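You operate a simulated robot arm through the tools that you are given. There is no shell and no other tool.

You are at the controls of a simulated robot arm. One attempt, no reset.

## Task
Shut the tank valve and run the tap dry into the steel cup.
Fine: leave the cup on the sled, back in the middle; spill nothing. Set down upright: steel cup. Where these are worked on the way, their far stop is far enough and under half their travel is too little: bottle sled.

Only the result counts: the job must be done as asked and must still hold three seconds after the hand-in. Knocking over, shifting, dropping, spilling or breaking anything else fails it.

## Robot
A 7-joint arm with a two-finger parallel gripper, fixed in place. Base frame: the origin is at the foot of the arm, x ahead of it, y to its left, z up; the work surface is at about z = 786. Readings come in mm, degrees, newtons and seconds.
With the tool pointing down near the work surface it reaches from about 220 to 680 mm from the base axis. Its first joint turns from -66.0 to 66.0 degrees. Payload 2.4 kg.
The TCP is the grasp point between the finger pads, 30 mm short of the fingertips. In the tool frame z runs along the fingers and y along their closing line. The gripper opens to 94 mm. The fingers are 28 mm wide and 10 mm thick; the gripper's body (50 by 96 mm) begins 55 mm behind the TCP.
Orientation is that of the tool frame in the base frame, as [roll, pitch, yaw] about the fixed x, y, z axes, in that order (R = Rz(yaw) Ry(pitch) Rx(roll)). With the fingers straight down and closing along the base's y, the tool's x points along the base's -x, its y along +y and its z along -z.

## Interface
- The arm moves only by the tool move_arm. Its argument "increments" is a list of rows, each an object of numbers (a shift or turn left out is 0, a gripper value left out holds the last): "ax", "ay", "az": the turn, a rotation vector about the tool's x, y, z in units of 90 degrees (1.0 is 90 degrees); "tx", "ty", "tz": the shift along the tool's x, y, z in units of 300 mm (1.0 is 300 mm); "fingers": the gripper command, from -1 (shut) to 1 (fully open), values between in proportion. In form: [{"ax": .., "ay": .., "az": .., "tx": .., "ty": .., "tz": .., "fingers": ..}, ...]. A call has 1 to 20 rows; each row is the pose to reach, as a shift and turn from the pose commanded when the call began, along the tool's axes at that moment. A call with a number of a shift or a turn outside -1 to 1 is refused whole. Each row takes 0.2 s and may step no farther than 50 mm and 8.6 degrees from the row before; otherwise, or with a gripper value out of range, the whole call is refused. A pose out of reach is approached as far as the arm can. The call stops where the force on the tool passes 40 N (or 10 N more than at its start, if that is more) or the arm is blocked; 0.2 s more then pass. The fingers move at their own pace (about 153 mm/s each) and stop on an object; they squeeze with about 34 N. The grip force told is the motor's: it shows also when the fingers shut on nothing. Time passes only in rows, and 0.2 s behind the last, so rows that repeat a pose let the fingers close. It gives the time, the measured TCP pose, the force on the tool (base axes), the opening and the grip force at its end, in the units of the frame above (readings bear some noise), with the torque about the TCP (base axes, N m) and any sound that the robot's microphone picked up.
- Cameras (640 x 400 px; columns grow to the right, rows downward): "scene" is fixed at [42.3, 473.6, 1454.9]; the picture's right is [-0.73, -0.68, 0.00], its down [-0.33, 0.35, -0.88] and it looks along [0.60, -0.64, -0.48] (base axes); focal length 339 px, centre (320, 200). "wrist" rides on the gripper at [76, 14, -102] in the tool frame; the picture's right is [-0.18, 0.98, 0.00], its down [-0.75, -0.14, -0.64] and it looks along [-0.63, -0.12, 0.77] (tool axes); focal length 243 px, centre (320, 200). There is no depth. A picture from a camera that has moved, and an enlarged one, comes with that camera's place and axes in the base frame and with its lens.
- grab_frame(camera): a new picture of that camera. The clock stands still meanwhile.
- zoom(camera, box): a new picture of the part [left, top, right, bottom] of that camera's present view, enlarged. The clock stands still meanwhile.
- hand_in(): hands the job in; it is judged then, once.

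Places have to be worked out from the pictures, the camera data and where the tool is seen. Open the gripper and draw the arm clear of the work before you hand the job in, unless the task says otherwise.

The tools are called after "Call:" as a command line: name --argument value ..., lists and objects as JSON in quotes. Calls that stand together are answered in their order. move_arm: Moves the arm, as the interface text tells. Its arguments: {"type":"object","properties":{"increments":{"type":"array","items":{"type":"object","properties":{"ax":{"type":"number"},"ay":{"type":"number"},"az":{"type":"number"},"tx":{"type":"number"},"ty":{"type":"number"},"tz":{"type":"number"},"fingers":{"type":"number"}}}}},"required":["increments"]} The other tools are called the same way: grab_frame (camera) takes a picture; zoom (camera, box) takes an enlarged picture of a part of a camera's view; hand_in () hands the job in.

At the start:

```text
time: 0.0
eef_pos: [413.7, 9.1, 1315.2]
ee_rot: [-179.9, 0.1, -179.9]
wrist_force: [-0.5, -0.1, -0.7]
torque: [0.01, -0.03, -0.02]
gripper_width: 94.2
grip_force: 0.0
```

scene: 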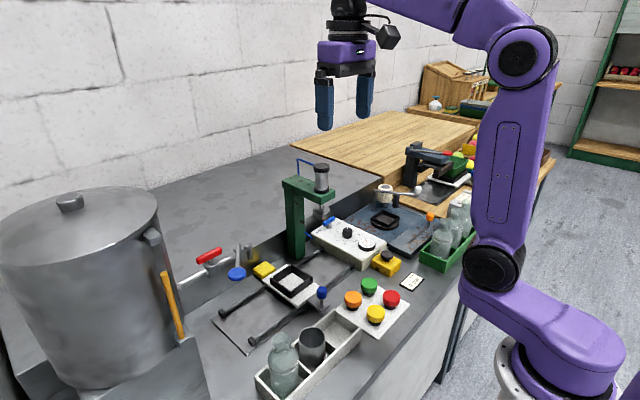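
wrist: 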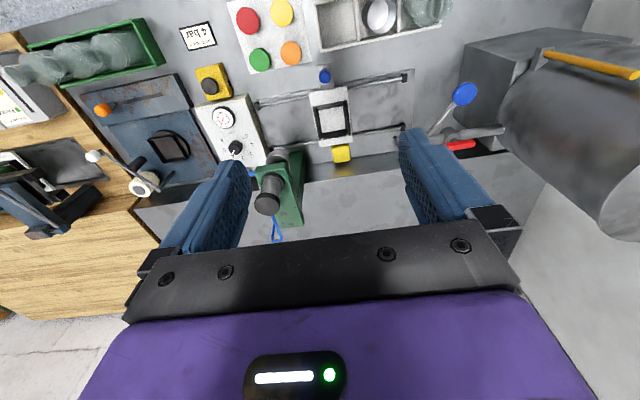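

I'll start by looking closely at the scene: the tank, tap, sled and the cup tray.

Call:
zoom --camera "scene" --box '[160, 220, 340, 332]'

Call:
zoom --camera "scene" --box '[240, 230, 420, 342]'

Call:
zoom --camera "scene" --box '[200, 288, 380, 400]'

Call:
zoom --camera "wrist" --box '[220, 0, 480, 162]'

Call:
zoom --camera "wrist" --box '[380, 40, 640, 202]'

```text
3.56 times, centred on (250, 276) of scene
camera zoom: at [42.3, 473.6, 1454.9], right [-0.73, -0.68, 0.0], down [-0.33, 0.35, -0.88], along [0.6, -0.64, -0.48], focal length 1204 px, centre (569, -70)
```

zoom: 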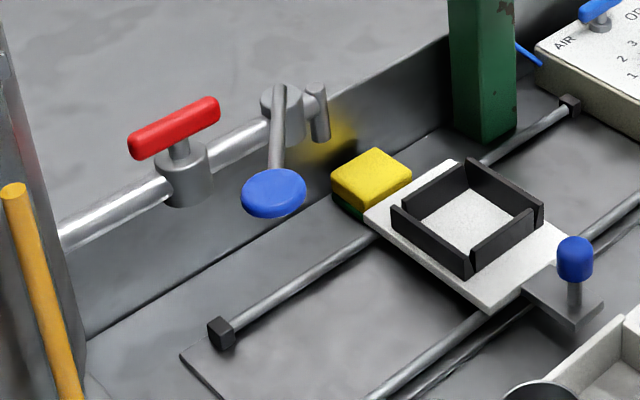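

```text
3.56 times, centred on (330, 286) of scene
camera zoom: at [42.3, 473.6, 1454.9], right [-0.73, -0.68, 0.0], down [-0.33, 0.35, -0.88], along [0.6, -0.64, -0.48], focal length 1204 px, centre (284, -106)
```

zoom: 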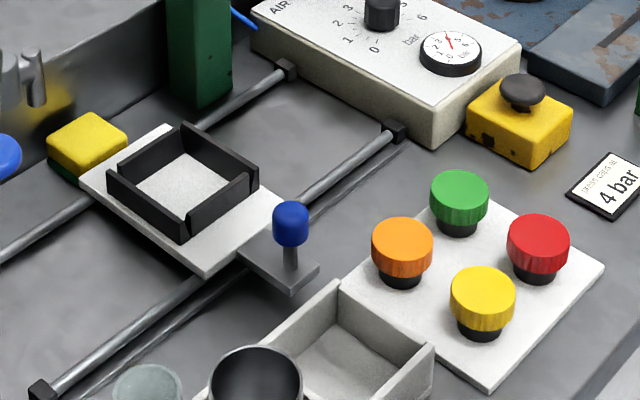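

```text
3.56 times, centred on (290, 344) of scene
camera zoom: at [42.3, 473.6, 1454.9], right [-0.73, -0.68, 0.0], down [-0.33, 0.35, -0.88], along [0.6, -0.64, -0.48], focal length 1204 px, centre (427, -312)
```

zoom: 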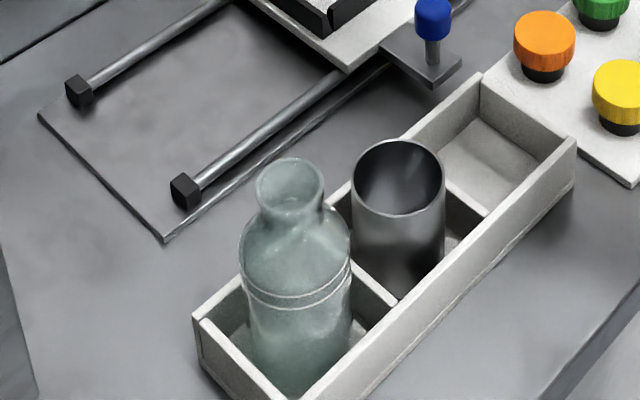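

```text
2.46 times, centred on (350, 81) of wrist
camera zoom: at [338.3, 24.0, 1417.3], right [0.18, 0.98, 0.0], down [0.75, -0.14, 0.64], along [0.63, -0.12, -0.77], focal length 597 px, centre (246, 493)
```

zoom: 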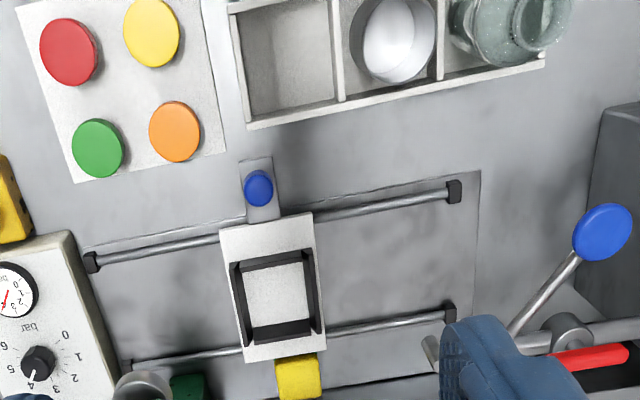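

```text
2.46 times, centred on (510, 121) of wrist
camera zoom: at [338.3, 24.0, 1417.3], right [0.18, 0.98, 0.0], down [0.75, -0.14, 0.64], along [0.63, -0.12, -0.77], focal length 597 px, centre (-148, 394)
```

zoom: 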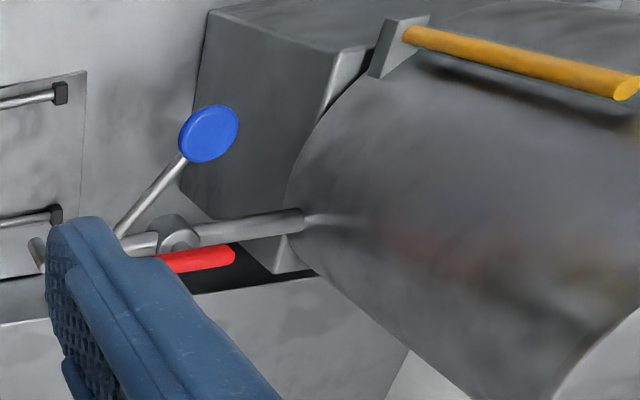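

The sled sits mid-rail near (581, 10). The red T-handle valve is near (578, 226, 1028), the blue tap knob near (492, 221, 1026), and the cup stands in the tray near (386, 131). I'll move the wrist camera toward the tap, staying high, for a better view.

Call:
move_arm --increments '[{"tx": -0.03, "ty": 0.12, "tz": 0.05, "fingers": 1}, {"tx": -0.06, "ty": 0.24, "tz": 0.1}, {"tx": -0.09, "ty": 0.36, "tz": 0.15}, {"tx": -0.12, "ty": 0.48, "tz": 0.2}, {"tx": -0.12, "ty": 0.48, "tz": 0.2}]'

Call:
grab_frame --camera "wrist"

```text
time: 1.2
eef_pos: [449.2, 152.4, 1253.9]
ee_rot: [-179.9, -0.1, -180.0]
wrist_force: [0.5, -0.5, -0.4]
torque: [0.01, 0.06, 0.0]
gripper_width: 94.2
grip_force: 0.0
```

```text
taken
camera wrist: at [374.2, 167.5, 1357.2], right [0.18, 0.98, 0.0], down [0.75, -0.14, 0.64], along [0.63, -0.12, -0.77], focal length 243 px, centre (320, 200)
```

wrist: 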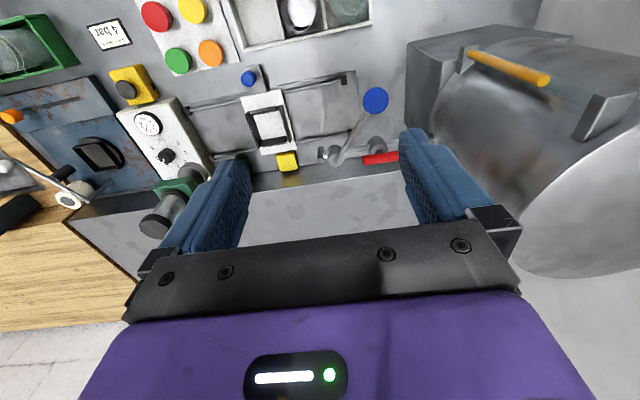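

Call:
zoom --camera "wrist" --box '[290, 70, 450, 170]'

Call:
zoom --camera "wrist" --box '[180, 0, 400, 138]'

Call:
zoom --camera "scene" --box '[170, 225, 270, 287]'

```text
4.00 times, centred on (370, 120) of wrist
camera zoom: at [374.2, 167.5, 1357.2], right [0.18, 0.98, 0.0], down [0.75, -0.14, 0.64], along [0.63, -0.12, -0.77], focal length 970 px, centre (120, 520)
```

zoom: 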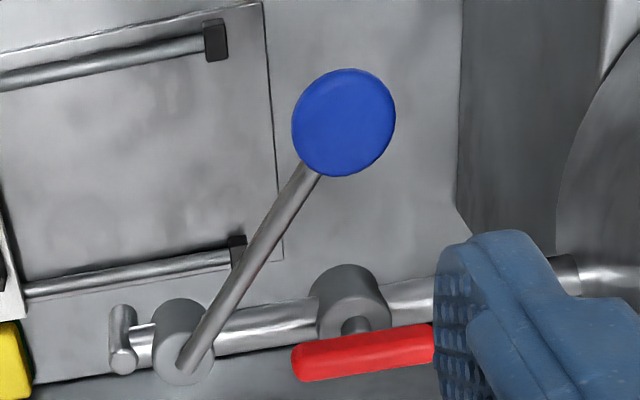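

```text
2.90 times, centred on (290, 69) of wrist
camera zoom: at [374.2, 167.5, 1357.2], right [0.18, 0.98, 0.0], down [0.75, -0.14, 0.64], along [0.63, -0.12, -0.77], focal length 703 px, centre (407, 580)
```

zoom: 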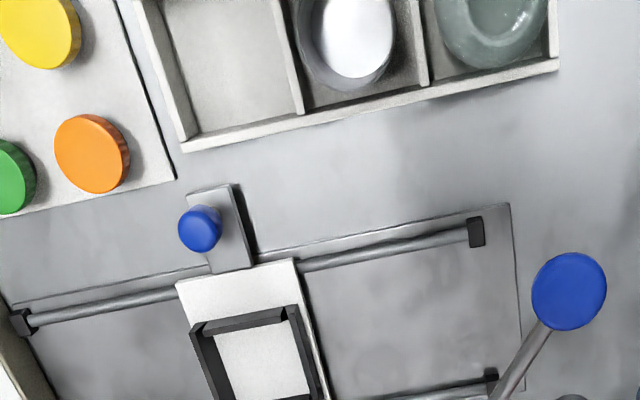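

```text
6.40 times, centred on (220, 256) of scene
camera zoom: at [42.2, 473.6, 1454.9], right [-0.73, -0.68, 0.0], down [-0.33, 0.35, -0.88], along [0.6, -0.64, -0.48], focal length 2167 px, centre (960, -158)
```

zoom: 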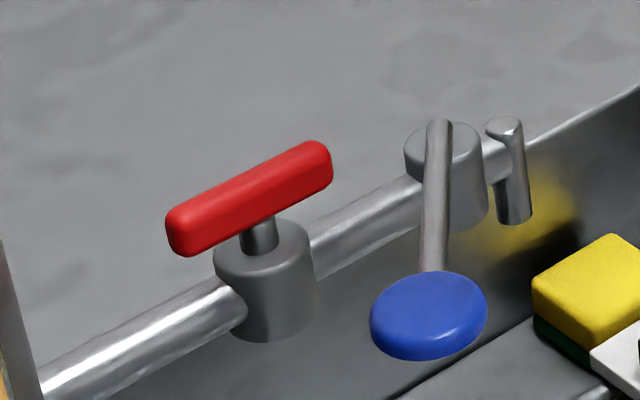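

The tap lever pivots on a vertical body at about (580, 157), with its knob at about (492, 221, 1025). The spout tip is near (587, 127, 950). Next I'll look at the cup and tray from closer.

Call:
move_arm --increments '[{"tx": 0.066, "ty": -0.018, "tz": 0.113}, {"tx": 0.132, "ty": -0.036, "tz": 0.226}, {"tx": 0.198, "ty": -0.054, "tz": 0.34}, {"tx": 0.265, "ty": -0.072, "tz": 0.453}, {"tx": 0.331, "ty": -0.09, "tz": 0.567}, {"tx": 0.397, "ty": -0.107, "tz": 0.68}, {"tx": 0.397, "ty": -0.107, "tz": 0.68}]'

Call:
grab_frame --camera "wrist"

Call:
grab_frame --camera "scene"

```text
time: 2.8
eef_pos: [329.9, 121.3, 1051.4]
ee_rot: [179.9, 0.0, -179.9]
wrist_force: [0.7, 0.1, 0.4]
torque: [-0.02, 0.03, 0.0]
gripper_width: 93.7
grip_force: 0.1
```

```text
taken
camera wrist: at [254.8, 135.7, 1153.4], right [0.18, 0.98, 0.0], down [0.75, -0.14, 0.64], along [0.63, -0.12, -0.77], focal length 243 px, centre (320, 200)
```

wrist: 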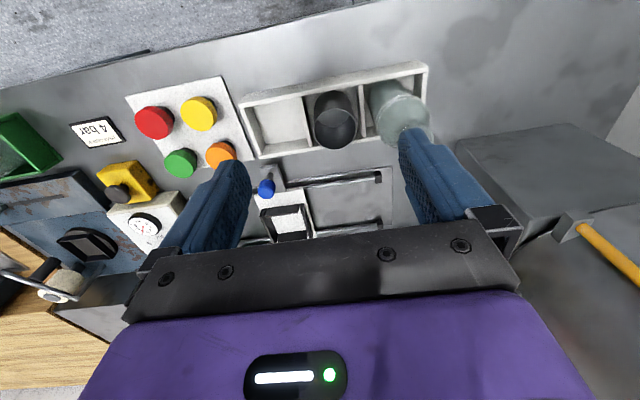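

```text
taken
```

scene: 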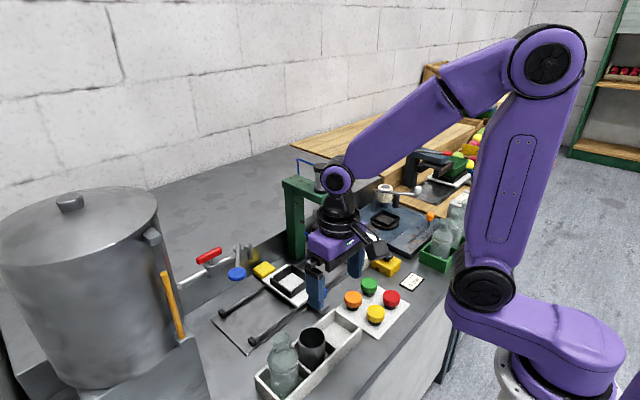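

Call:
zoom --camera "wrist" --box '[230, 50, 440, 182]'

Call:
zoom --camera "scene" --box '[250, 300, 370, 375]'

```text
3.03 times, centred on (335, 116) of wrist
camera zoom: at [254.8, 135.7, 1153.4], right [0.18, 0.98, 0.0], down [0.75, -0.14, 0.64], along [0.63, -0.12, -0.77], focal length 735 px, centre (274, 454)
```

zoom: 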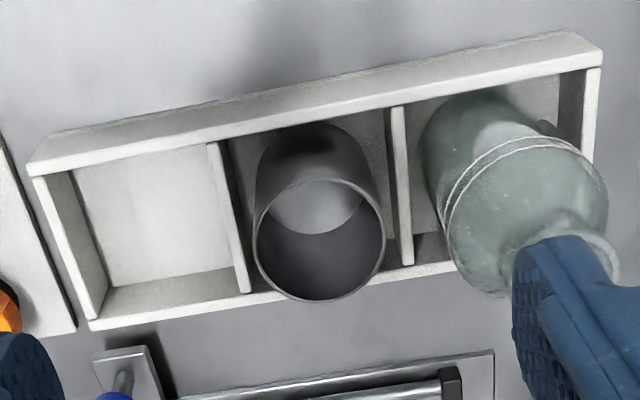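

```text
5.33 times, centred on (310, 338) of scene
camera zoom: at [42.2, 473.6, 1454.9], right [-0.73, -0.68, 0.0], down [-0.33, 0.35, -0.88], along [0.6, -0.64, -0.48], focal length 1806 px, centre (373, -533)
```

zoom: 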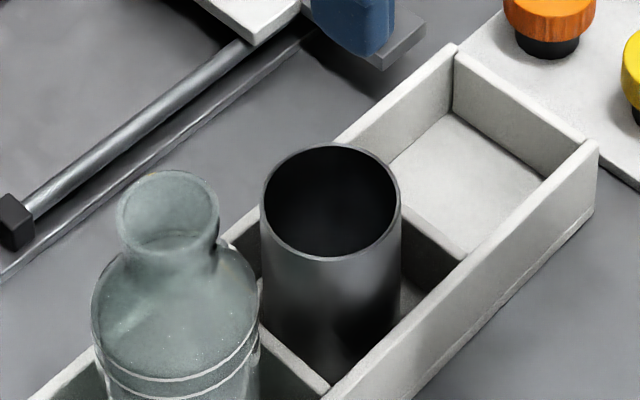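

The cup rim centre comes out at (386, 130, 858), about 55 mm across. The tray walls top out near z=816 and the bottle stands at (386, 211). Before picking up the cup I'll look closely at the sled and its frame.

Call:
move_arm --increments '[{"tx": -0.1, "ty": -0.074, "tz": 0.02}, {"tx": -0.2, "ty": -0.148, "tz": 0.04}, {"tx": -0.3, "ty": -0.222, "tz": 0.06}, {"tx": -0.4, "ty": -0.296, "tz": 0.08}, {"tx": -0.5, "ty": -0.37, "tz": 0.1}, {"tx": -0.5, "ty": -0.37, "tz": 0.1}]'

Call:
zoom --camera "wrist" --box '[240, 90, 410, 196]'

Call:
grab_frame --camera "wrist"

```text
time: 4.2
eef_pos: [480.3, 9.9, 1022.7]
ee_rot: [-180.0, -0.1, 179.9]
wrist_force: [-0.1, 0.2, -0.6]
torque: [0.0, 0.0, -0.03]
gripper_width: 93.8
grip_force: 0.0
```

```text
3.76 times, centred on (325, 143) of wrist
camera zoom: at [404.6, 23.8, 1124.1], right [0.18, 0.98, 0.0], down [0.75, -0.14, 0.64], along [0.63, -0.12, -0.77], focal length 913 px, centre (301, 415)
```

zoom: 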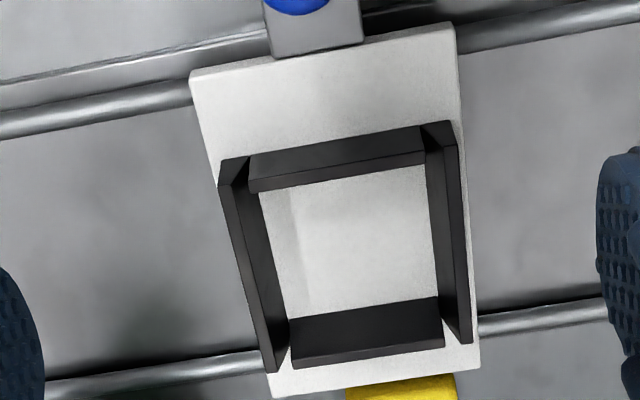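

```text
taken
camera wrist: at [404.6, 23.8, 1124.1], right [0.18, 0.98, 0.0], down [0.75, -0.14, 0.64], along [0.63, -0.12, -0.77], focal length 243 px, centre (320, 200)
```

wrist: 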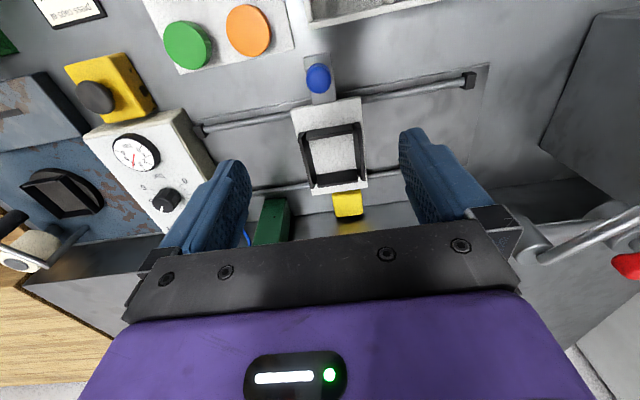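

The sled frame's outer edges run x 543–623 and y -31–51 with the top at z≈826, so its centre is about (582, 10). The opening inside is about 64 mm. I'll go above the cup and turn the tool -90° so the fingers close along x, clear of the bottle.

Call:
move_arm --increments '[{"tx": 0.0285, "ty": 0.0364, "tz": 0.018, "az": -0.0909, "fingers": 1}, {"tx": 0.057, "ty": 0.0727, "tz": 0.036, "az": -0.1818}, {"tx": 0.0855, "ty": 0.1091, "tz": 0.055, "az": -0.2727}, {"tx": 0.1139, "ty": 0.1455, "tz": 0.073, "az": -0.3636}, {"tx": 0.1424, "ty": 0.1818, "tz": 0.091, "az": -0.4545}, {"tx": 0.1709, "ty": 0.2182, "tz": 0.109, "az": -0.5455}, {"tx": 0.1994, "ty": 0.2545, "tz": 0.127, "az": -0.6364}, {"tx": 0.2279, "ty": 0.2909, "tz": 0.145, "az": -0.7273}, {"tx": 0.2564, "ty": 0.3273, "tz": 0.164, "az": -0.8182}, {"tx": 0.2848, "ty": 0.3636, "tz": 0.182, "az": -0.9091}, {"tx": 0.3133, "ty": 0.4, "tz": 0.2, "az": -1.0}, {"tx": 0.3133, "ty": 0.4, "tz": 0.2, "az": -1.0}]'

Call:
grab_frame --camera "wrist"

Call:
grab_frame --camera "scene"

```text
time: 6.8
eef_pos: [386.4, 129.7, 961.7]
ee_rot: [180.0, -0.1, -89.8]
wrist_force: [-0.2, -1.0, -0.2]
torque: [0.0, 0.0, 0.0]
gripper_width: 94.1
grip_force: 0.1
```

```text
taken
camera wrist: at [372.9, 54.6, 1062.7], right [-0.98, 0.18, 0.0], down [0.14, 0.75, 0.64], along [0.12, 0.63, -0.77], focal length 243 px, centre (320, 200)
```

wrist: 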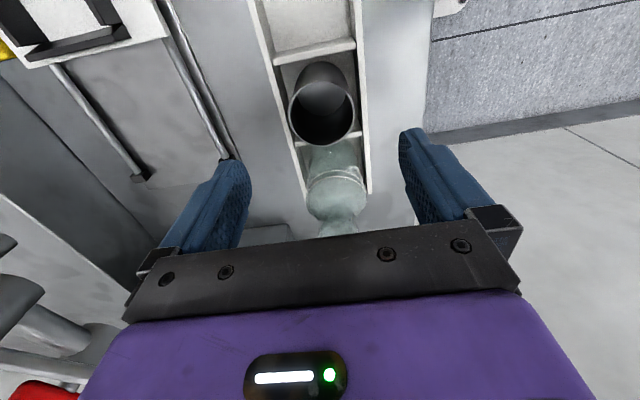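

```text
taken
```

scene: 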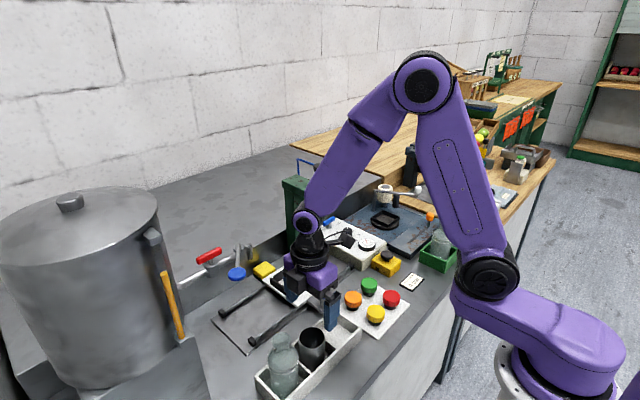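

Call:
zoom --camera "wrist" --box '[240, 40, 400, 140]'

```text
4.00 times, centred on (320, 90) of wrist
camera zoom: at [372.9, 54.6, 1062.7], right [-0.98, 0.18, 0.0], down [0.14, 0.75, 0.64], along [0.12, 0.63, -0.77], focal length 970 px, centre (320, 640)
```

zoom: 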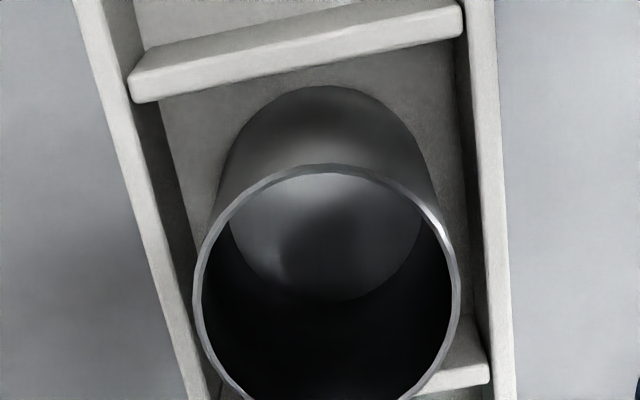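

The cup centre is confirmed at about (386, 129). I'll go straight down until the fingertips are just above the tray walls, then close.

Call:
move_arm --increments '[{"tz": 0.09, "fingers": 1}, {"tz": 0.18}, {"tz": 0.26}, {"tz": 0.32}, {"tz": 0.365}, {"tz": 0.365}]'

Call:
grab_frame --camera "wrist"

Call:
zoom --camera "scene" --box '[250, 260, 410, 360]'

```text
time: 8.2
eef_pos: [385.7, 130.1, 852.4]
ee_rot: [180.0, 0.0, -90.1]
wrist_force: [0.3, -0.3, 0.0]
torque: [-0.01, 0.0, 0.03]
gripper_width: 93.8
grip_force: 0.1
```

```text
taken
camera wrist: at [373.2, 54.2, 953.2], right [-0.98, 0.18, 0.0], down [0.14, 0.75, 0.64], along [0.12, 0.63, -0.77], focal length 243 px, centre (320, 200)
```

wrist: 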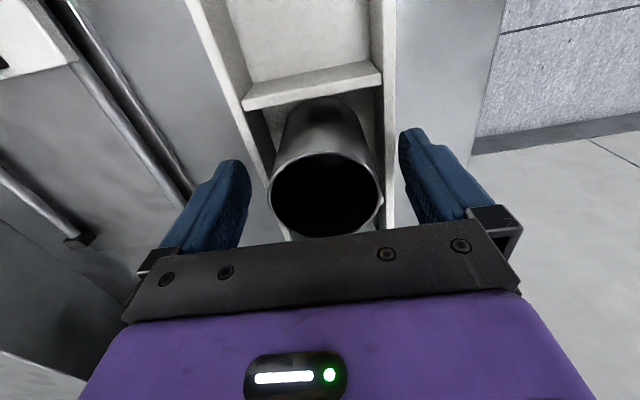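

```text
4.00 times, centred on (330, 310) of scene
camera zoom: at [42.3, 473.6, 1454.9], right [-0.73, -0.68, 0.0], down [-0.33, 0.35, -0.88], along [0.6, -0.64, -0.48], focal length 1354 px, centre (280, -240)
```

zoom: 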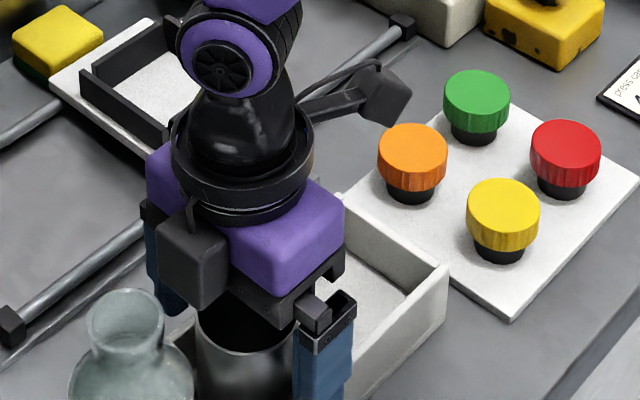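

The fingers straddle the cup in x and are centred on it. Closing now.

Call:
move_arm --increments '[{"fingers": -1}, {"fingers": -1}, {"fingers": -1}, {"fingers": -1}]'

Call:
grab_frame --camera "wrist"

```text
time: 9.2
eef_pos: [384.7, 131.5, 851.3]
ee_rot: [179.7, -0.1, -90.0]
wrist_force: [-15.3, 9.4, -6.4]
torque: [0.07, 1.24, -0.93]
gripper_width: 85.3
grip_force: 44.8
```

```text
taken
camera wrist: at [371.9, 54.4, 953.2], right [-0.98, 0.18, 0.0], down [0.14, 0.76, 0.64], along [0.11, 0.63, -0.77], focal length 243 px, centre (320, 200)
```

wrist: 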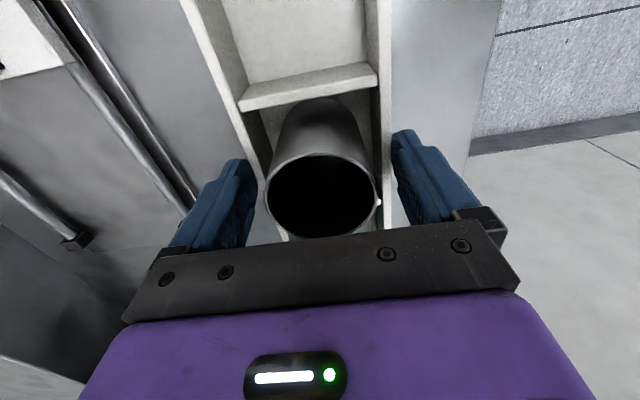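

The fingers stopped at 85 mm, outside the cup, so they're on the tray's long outer walls, which must stand higher than I judged. I'll open again and check that the tray hasn't moved.

Call:
move_arm --increments '[{"fingers": 1}, {"fingers": 1}, {"fingers": 1}]'

Call:
grab_frame --camera "wrist"

Call:
zoom --camera "scene" --box '[250, 260, 410, 360]'

Call:
zoom --camera "scene" --box '[240, 300, 400, 400]'

```text
time: 10.0
eef_pos: [386.8, 130.4, 852.1]
ee_rot: [-179.9, -0.1, -90.0]
wrist_force: [-0.2, 0.1, -0.4]
torque: [-0.01, 0.03, -0.01]
gripper_width: 94.1
grip_force: 0.1
```

```text
taken
camera wrist: at [373.5, 54.2, 953.5], right [-0.98, 0.18, 0.0], down [0.14, 0.75, 0.64], along [0.12, 0.63, -0.77], focal length 243 px, centre (320, 200)
```

wrist: 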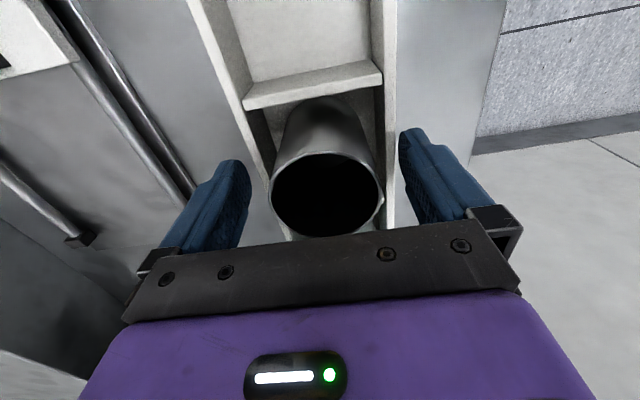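

```text
4.00 times, centred on (330, 310) of scene
camera zoom: at [42.3, 473.6, 1454.9], right [-0.73, -0.68, 0.0], down [-0.33, 0.35, -0.88], along [0.6, -0.64, -0.48], focal length 1354 px, centre (280, -240)
```

zoom: 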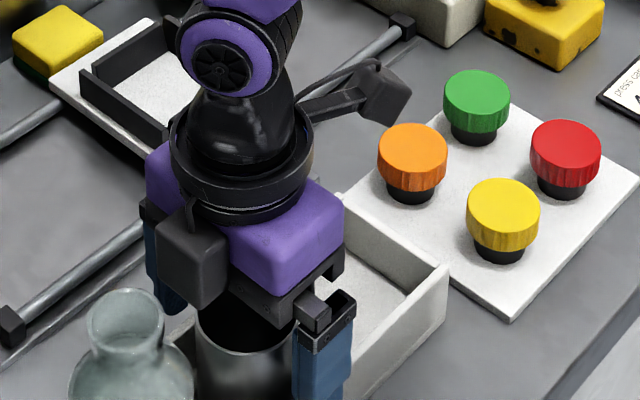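

```text
4.00 times, centred on (320, 350) of scene
camera zoom: at [42.3, 473.6, 1454.9], right [-0.73, -0.68, 0.0], down [-0.33, 0.35, -0.88], along [0.6, -0.64, -0.48], focal length 1354 px, centre (320, -400)
```

zoom: 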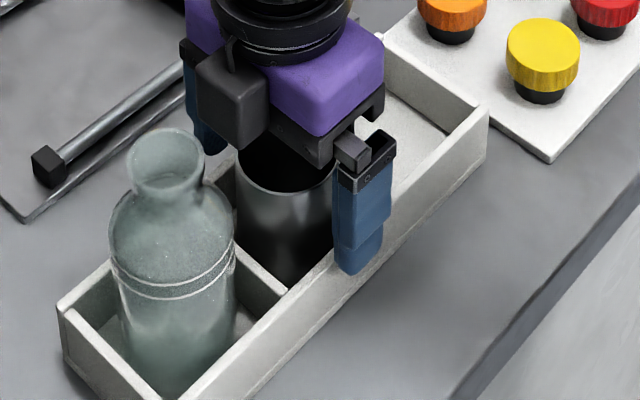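

The tray and cup look unchanged from before. Working it out again, the tray's long walls top out near z≈831, so I'll rise to TCP z≈866, which puts the tips at 836 and still overlaps the cup by about 22 mm. Then I'll close.

Call:
move_arm --increments '[{"tz": -0.025, "fingers": 1}, {"tz": -0.048, "fingers": 1}, {"tz": -0.048, "fingers": 1}, {"tz": -0.048, "fingers": -0.2}, {"tz": -0.048, "fingers": -1}, {"tz": -0.048, "fingers": -1}, {"tz": -0.048, "fingers": -1}]'

Call:
grab_frame --camera "wrist"

Call:
zoom --camera "scene" --box '[240, 300, 400, 400]'

```text
time: 11.6
eef_pos: [387.5, 130.6, 867.4]
ee_rot: [-179.9, 0.1, -90.0]
wrist_force: [-0.6, -0.4, 4.7]
torque: [-0.06, 0.09, -0.01]
gripper_width: 55.0
grip_force: 34.5
```

```text
taken
camera wrist: at [373.0, 54.4, 968.3], right [-0.98, 0.18, 0.0], down [0.14, 0.75, 0.64], along [0.12, 0.63, -0.77], focal length 243 px, centre (320, 200)
```

wrist: 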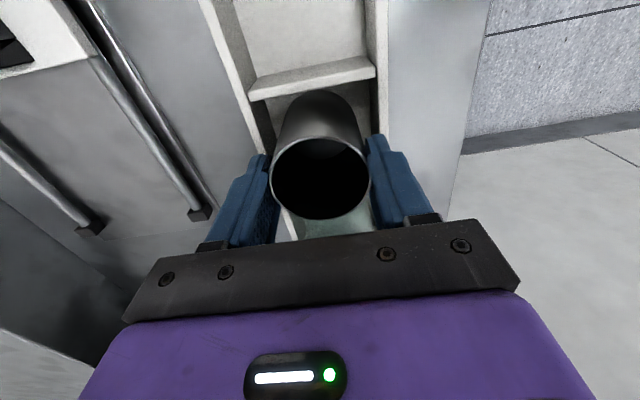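

```text
4.00 times, centred on (320, 350) of scene
camera zoom: at [42.2, 473.6, 1454.9], right [-0.73, -0.68, 0.0], down [-0.33, 0.35, -0.88], along [0.6, -0.64, -0.48], focal length 1354 px, centre (320, -400)
```

zoom: 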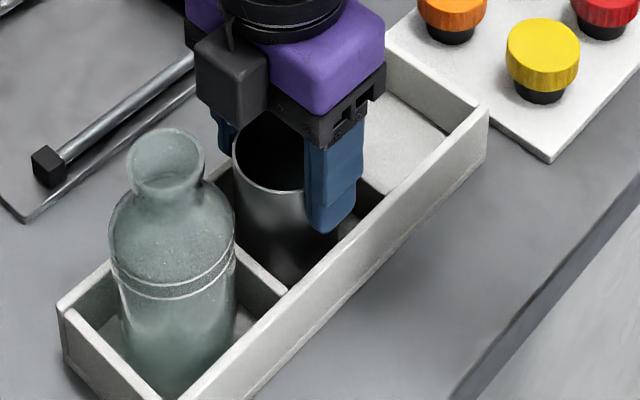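

The grip is holding at 55 mm, which matches the cup's diameter. I'll lift it straight up.

Call:
move_arm --increments '[{"tz": -0.03, "fingers": -1}, {"tz": -0.09}, {"tz": -0.18}, {"tz": -0.28}, {"tz": -0.37}, {"tz": -0.43}, {"tz": -0.43}]'

Call:
zoom --camera "scene" --box '[210, 250, 410, 375]'

Call:
grab_frame --camera "wrist"

```text
time: 13.2
eef_pos: [386.9, 131.1, 995.3]
ee_rot: [180.0, 0.0, -90.0]
wrist_force: [-0.2, -0.2, -0.9]
torque: [0.0, -0.04, 0.0]
gripper_width: 55.0
grip_force: 33.6
```

```text
3.20 times, centred on (310, 312) of scene
camera zoom: at [42.3, 473.6, 1454.9], right [-0.73, -0.68, 0.0], down [-0.33, 0.35, -0.88], along [0.6, -0.64, -0.48], focal length 1083 px, centre (352, -160)
```

zoom: 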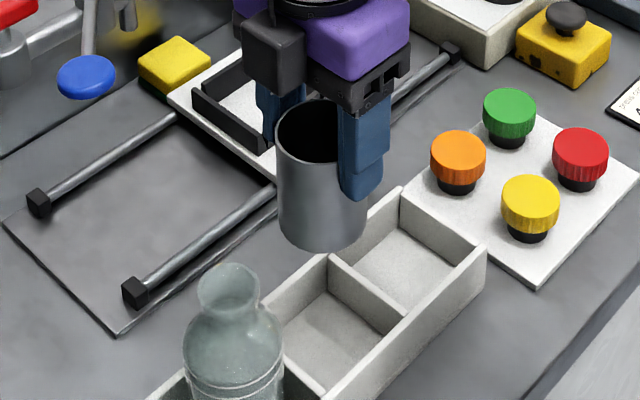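

```text
taken
camera wrist: at [372.9, 54.5, 1097.2], right [-0.98, 0.18, 0.0], down [0.14, 0.75, 0.64], along [0.12, 0.63, -0.77], focal length 243 px, centre (320, 200)
```

wrist: 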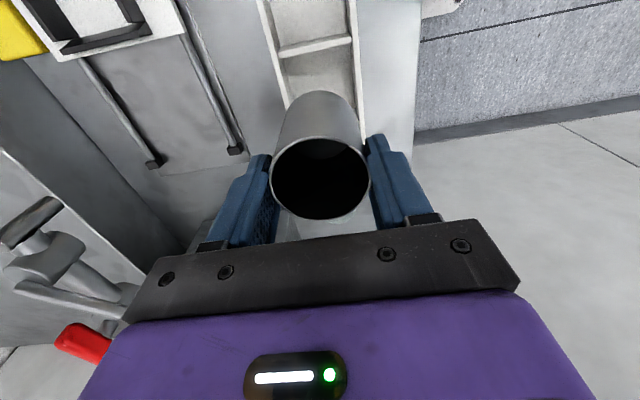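

The cup is up and level, with its bottom about 76 mm below the TCP. I'll carry it over the sled centre, turning the tool back so the camera faces away from the press.

Call:
move_arm --increments '[{"tx": 0.0366, "ty": -0.0593, "tz": 0.0106, "az": 0.0909, "fingers": -1}, {"tx": 0.0733, "ty": -0.1185, "tz": 0.0213, "az": 0.1818}, {"tx": 0.1099, "ty": -0.1778, "tz": 0.0319, "az": 0.2727}, {"tx": 0.1465, "ty": -0.2371, "tz": 0.0425, "az": 0.3636}, {"tx": 0.1832, "ty": -0.2964, "tz": 0.0532, "az": 0.4545}, {"tx": 0.2198, "ty": -0.3556, "tz": 0.0638, "az": 0.5455}, {"tx": 0.2565, "ty": -0.4149, "tz": 0.0745, "az": 0.6364}, {"tx": 0.2931, "ty": -0.4742, "tz": 0.0851, "az": 0.7273}, {"tx": 0.3297, "ty": -0.5335, "tz": 0.0957, "az": 0.8182}, {"tx": 0.3664, "ty": -0.5927, "tz": 0.1064, "az": 0.9091}, {"tx": 0.403, "ty": -0.652, "tz": 0.117, "az": 1.0}, {"tx": 0.403, "ty": -0.652, "tz": 0.117, "az": 1.0}]'

Call:
grab_frame --camera "wrist"

Call:
zoom --camera "scene" --box '[200, 180, 400, 305]'

```text
time: 15.8
eef_pos: [583.6, 10.4, 960.3]
ee_rot: [-179.9, 0.0, 179.8]
wrist_force: [-0.3, -0.3, -0.9]
torque: [0.02, -0.02, 0.0]
gripper_width: 55.0
grip_force: 33.7
```

```text
taken
camera wrist: at [507.2, 24.4, 1062.6], right [0.18, 0.98, 0.0], down [0.75, -0.14, 0.64], along [0.63, -0.12, -0.77], focal length 243 px, centre (320, 200)
```

wrist: 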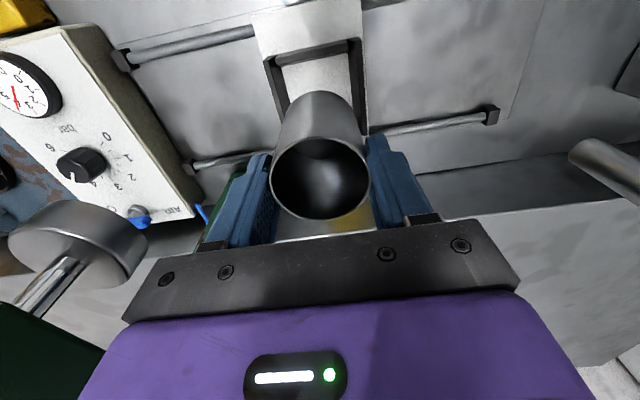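

```text
3.20 times, centred on (300, 242) of scene
camera zoom: at [42.3, 473.6, 1454.9], right [-0.73, -0.68, 0.0], down [-0.33, 0.35, -0.88], along [0.6, -0.64, -0.48], focal length 1083 px, centre (384, 64)
```

zoom: 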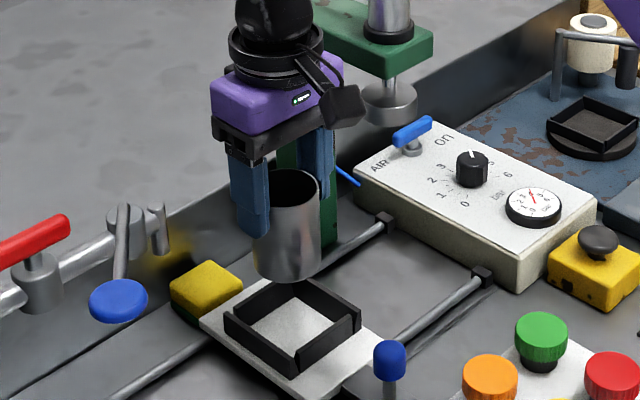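

Call:
zoom --camera "scene" --box '[255, 225, 335, 305]'

Call:
zoom --camera "wrist" --box '[240, 20, 400, 120]'

```text
5.00 times, centred on (295, 265) of scene
camera zoom: at [42.3, 473.6, 1454.9], right [-0.73, -0.68, 0.0], down [-0.33, 0.35, -0.88], along [0.6, -0.64, -0.48], focal length 1693 px, centre (445, -125)
```

zoom: 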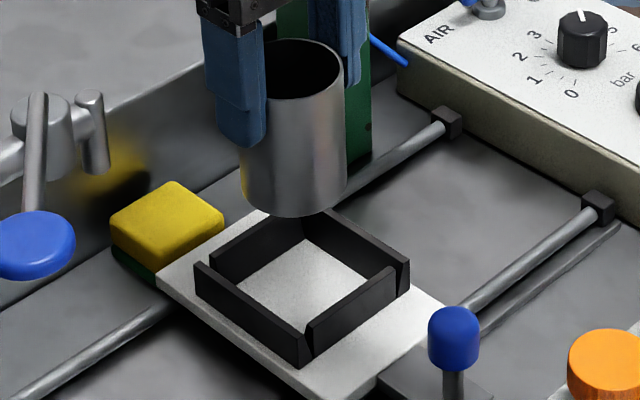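

```text
4.00 times, centred on (320, 70) of wrist
camera zoom: at [507.2, 24.4, 1062.6], right [0.18, 0.98, 0.0], down [0.75, -0.14, 0.64], along [0.63, -0.12, -0.77], focal length 970 px, centre (320, 720)
```

zoom: 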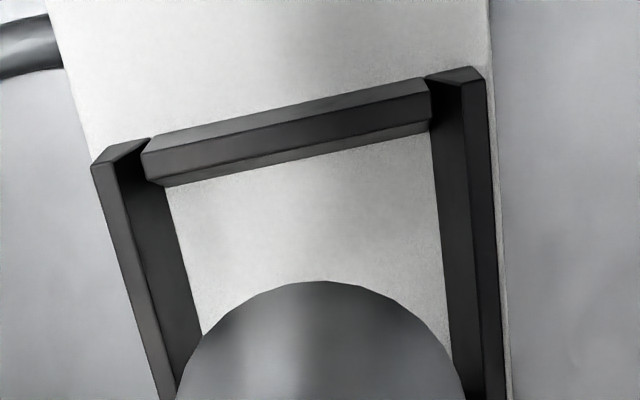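

The frame centre works out to about (582, 10) and the cup is above it. I'll lower most of the way and recheck the alignment before entering the frame.

Call:
move_arm --increments '[{"tx": 0.003, "tz": 0.05, "fingers": -1}, {"tx": 0.003, "tz": 0.1}, {"tx": 0.003, "tz": 0.14}, {"tx": 0.003, "tz": 0.16}, {"tx": 0.003, "tz": 0.16}]'

Call:
zoom --camera "scene" --box '[255, 225, 335, 305]'

Call:
zoom --camera "wrist" --box '[240, 60, 400, 160]'

```text
time: 17.0
eef_pos: [582.1, 9.8, 912.4]
ee_rot: [-180.0, 0.0, 180.0]
wrist_force: [0.3, -0.4, -1.2]
torque: [0.04, 0.02, 0.01]
gripper_width: 54.7
grip_force: 34.2
```

```text
5.00 times, centred on (295, 265) of scene
camera zoom: at [42.3, 473.6, 1454.9], right [-0.73, -0.68, 0.0], down [-0.33, 0.35, -0.88], along [0.6, -0.64, -0.48], focal length 1693 px, centre (445, -125)
```

zoom: 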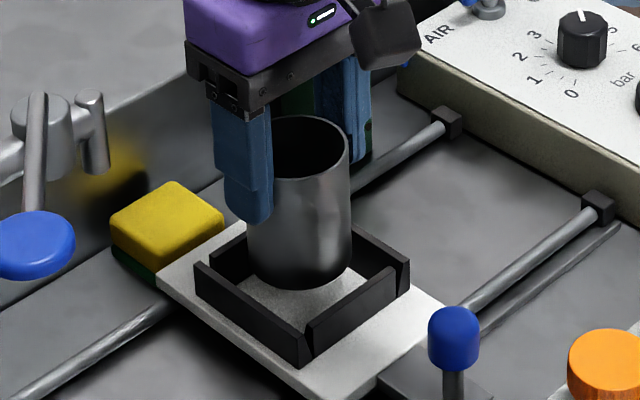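

```text
4.00 times, centred on (320, 110) of wrist
camera zoom: at [505.4, 24.1, 1014.1], right [0.18, 0.98, 0.0], down [0.75, -0.14, 0.64], along [0.63, -0.12, -0.77], focal length 970 px, centre (320, 560)
```

zoom: 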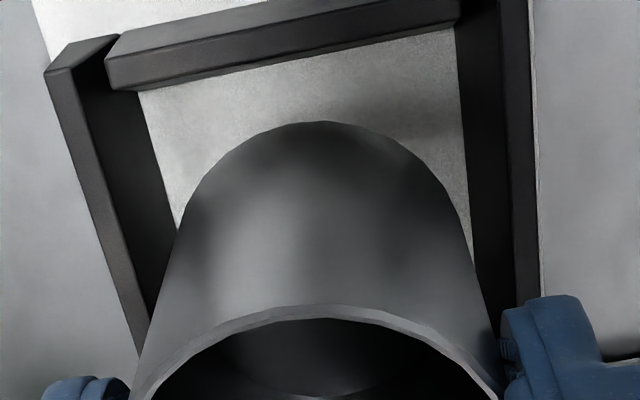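

The alignment looks good, with the cup nested inside the frame edges to within about 2 mm. I'll nudge it 1 mm toward the robot and lower it gently into the frame.

Call:
move_arm --increments '[{"tx": 0.003, "tz": 0.03, "fingers": -1}, {"tx": 0.003, "tz": 0.055}, {"tx": 0.003, "tz": 0.075}, {"tx": 0.003, "tz": 0.09}, {"tx": 0.003, "tz": 0.09}]'

Call:
zoom --camera "scene" --box '[255, 225, 335, 305]'

Call:
zoom --camera "wrist" --box '[240, 60, 400, 160]'

```text
time: 18.2
eef_pos: [581.8, 9.9, 886.1]
ee_rot: [180.0, 0.4, -180.0]
wrist_force: [-3.7, 0.8, 23.9]
torque: [0.08, -0.08, -0.01]
gripper_width: 55.6
grip_force: 33.7
```

```text
5.00 times, centred on (295, 265) of scene
camera zoom: at [41.7, 473.6, 1454.9], right [-0.73, -0.68, 0.0], down [-0.33, 0.35, -0.88], along [0.6, -0.64, -0.48], focal length 1693 px, centre (445, -125)
```

zoom: 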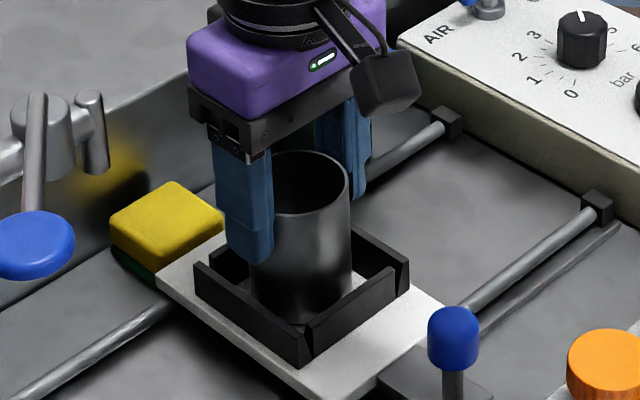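

```text
4.00 times, centred on (320, 110) of wrist
camera zoom: at [505.7, 24.1, 987.7], right [0.18, 0.98, 0.0], down [0.75, -0.14, 0.65], along [0.64, -0.12, -0.76], focal length 970 px, centre (320, 560)
```

zoom: 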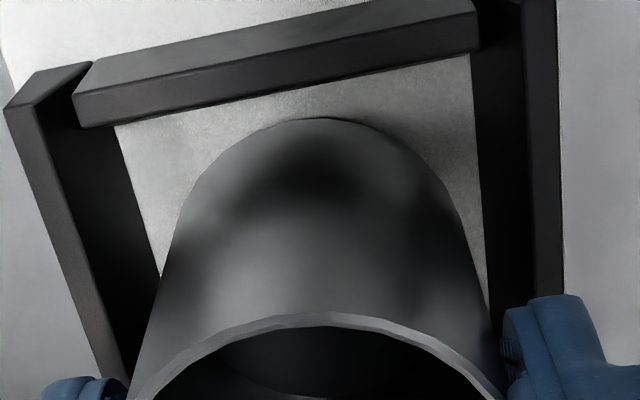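

Contact reads about 24 N upward, with the cup bottom at about z=810 on the sled floor and inside the frame. I'll ease the load off by 1.5 mm and then open the fingers.

Call:
move_arm --increments '[{"tz": -0.005, "fingers": -1}, {"tz": -0.005, "fingers": -1}]'

Call:
move_arm --increments '[{"fingers": -0.1}, {"fingers": 0.2}, {"fingers": 0.6}, {"fingers": 0.6}]'

Call:
zoom --camera "scene" --box '[255, 225, 335, 305]'

Call:
grab_frame --camera "wrist"

```text
time: 18.8
eef_pos: [581.1, 9.8, 885.8]
ee_rot: [180.0, 0.1, 180.0]
wrist_force: [3.5, -0.2, 8.2]
torque: [0.02, -0.51, 0.01]
gripper_width: 55.3
grip_force: 34.1
```

```text
time: 19.8
eef_pos: [580.4, 9.0, 885.4]
ee_rot: [179.9, 0.0, 179.9]
wrist_force: [-0.6, 0.3, 0.1]
torque: [-0.02, 0.0, 0.01]
gripper_width: 75.0
grip_force: 0.0
```

```text
5.00 times, centred on (295, 265) of scene
camera zoom: at [42.3, 473.6, 1454.9], right [-0.73, -0.68, 0.0], down [-0.33, 0.35, -0.88], along [0.6, -0.64, -0.48], focal length 1693 px, centre (445, -125)
```

zoom: 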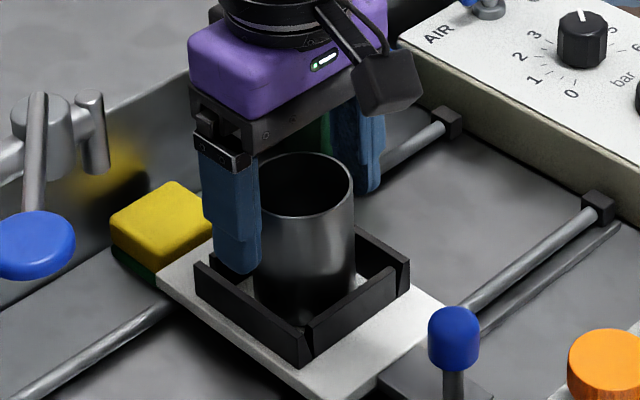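

```text
taken
camera wrist: at [505.1, 24.1, 988.2], right [0.18, 0.98, 0.0], down [0.75, -0.14, 0.64], along [0.63, -0.12, -0.77], focal length 243 px, centre (320, 200)
```

wrist: 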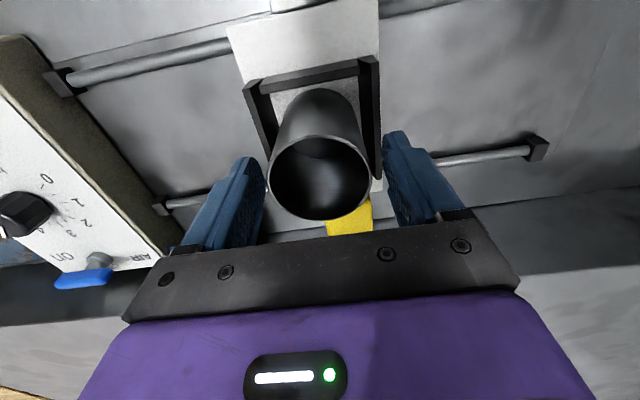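

The cup stands upright on the sled. I'll rise straight up and clear it.

Call:
move_arm --increments '[{"tz": -0.06, "fingers": 0.6}, {"tz": -0.18}, {"tz": -0.32}, {"tz": -0.47}, {"tz": -0.62}, {"tz": -0.77}, {"tz": -0.85}, {"tz": -0.85}]'

Call:
grab_frame --camera "wrist"

Call:
grab_frame --camera "scene"

```text
time: 21.6
eef_pos: [580.8, 10.1, 1141.2]
ee_rot: [180.0, 0.0, 179.9]
wrist_force: [0.6, 0.4, 0.1]
torque: [0.03, 0.01, -0.02]
gripper_width: 75.1
grip_force: 0.1
```

```text
taken
camera wrist: at [505.4, 24.1, 1243.9], right [0.18, 0.98, 0.0], down [0.75, -0.14, 0.64], along [0.63, -0.12, -0.77], focal length 243 px, centre (320, 200)
```

wrist: 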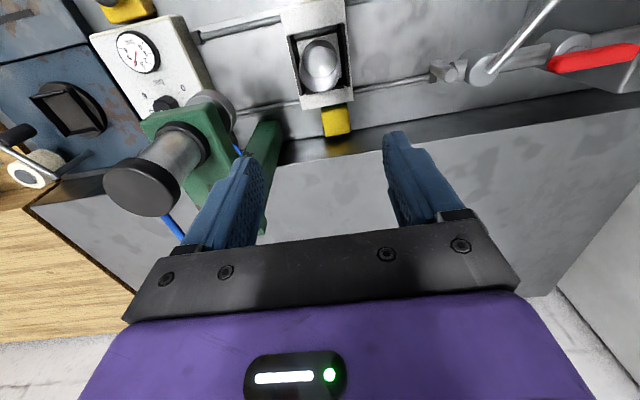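

```text
taken
```

scene: 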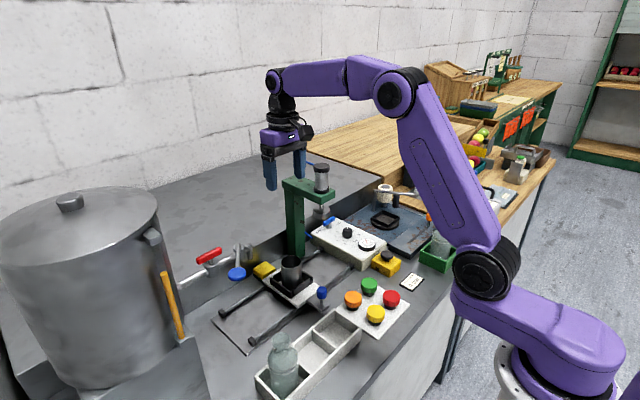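

The cup stands in the frame. From here I can see the spout, lever and red handle well, so I'll zoom in for precise positions.

Call:
zoom --camera "wrist" --box '[400, 0, 640, 150]'

Call:
zoom --camera "scene" --box '[170, 225, 270, 287]'

```text
2.67 times, centred on (520, 75) of wrist
camera zoom: at [505.4, 24.1, 1243.9], right [0.18, 0.98, 0.0], down [0.75, -0.14, 0.64], along [0.63, -0.12, -0.77], focal length 647 px, centre (-213, 533)
```

zoom: 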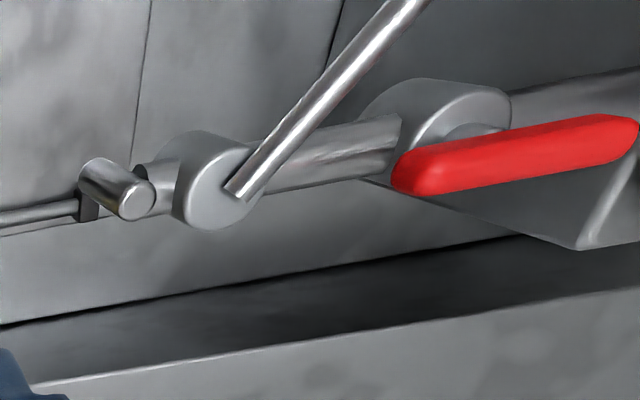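

```text
6.40 times, centred on (220, 256) of scene
camera zoom: at [42.2, 473.6, 1454.9], right [-0.73, -0.68, 0.0], down [-0.33, 0.35, -0.88], along [0.6, -0.64, -0.48], focal length 2167 px, centre (960, -158)
```

zoom: 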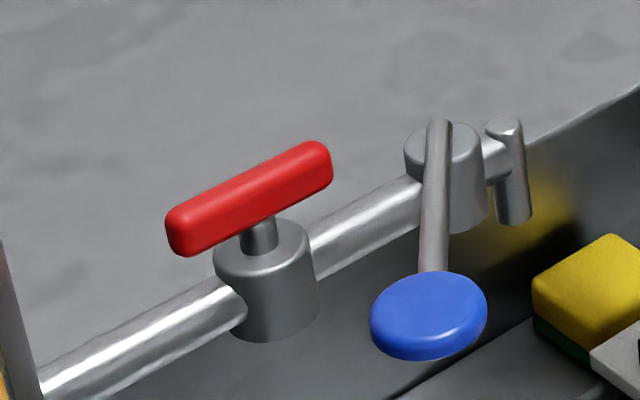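

Cross-checking both cameras puts the T-handle centre at (580, 227, 1026), lying along the pipe, with the valve body top at z≈1008. The spout is at about (580, 131, 960). I'll move over the handle and turn the tool so the fingers close along x.

Call:
move_arm --increments '[{"ty": 0.0657, "az": -0.0909, "fingers": 0.1}, {"ty": 0.1315, "az": -0.1818}, {"ty": 0.1973, "az": -0.2727}, {"ty": 0.263, "az": -0.3636}, {"ty": 0.3288, "az": -0.4545}, {"ty": 0.3945, "az": -0.5455}, {"ty": 0.4603, "az": -0.6364}, {"ty": 0.526, "az": -0.7273}, {"ty": 0.5918, "az": -0.8182}, {"ty": 0.6575, "az": -0.9091}, {"ty": 0.7233, "az": -1.0}, {"ty": 0.7233, "az": -1.0}]'

Call:
grab_frame --camera "wrist"

Call:
grab_frame --camera "scene"

```text
time: 24.2
eef_pos: [580.1, 227.3, 1140.1]
ee_rot: [-179.9, -0.1, -89.8]
wrist_force: [0.2, 0.4, -0.4]
torque: [0.0, 0.0, 0.01]
gripper_width: 51.5
grip_force: 0.1
```

```text
taken
camera wrist: at [567.4, 151.3, 1242.9], right [-0.98, 0.18, 0.0], down [0.14, 0.75, 0.64], along [0.12, 0.63, -0.77], focal length 243 px, centre (320, 200)
```

wrist: 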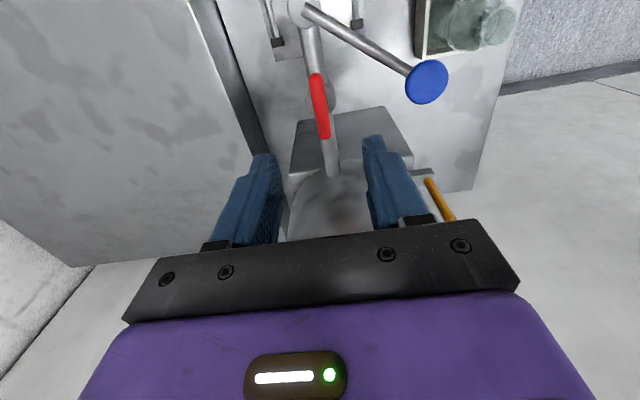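

```text
taken
```

scene: 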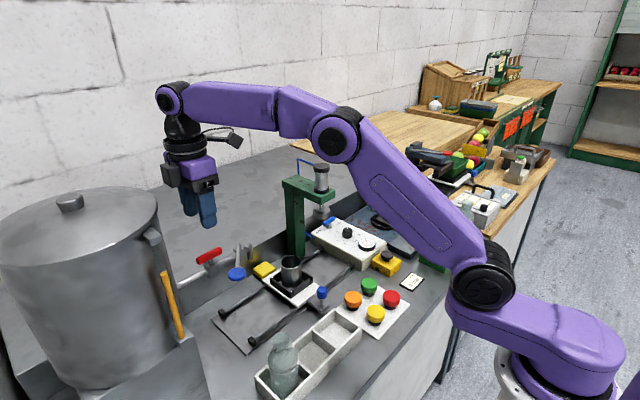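

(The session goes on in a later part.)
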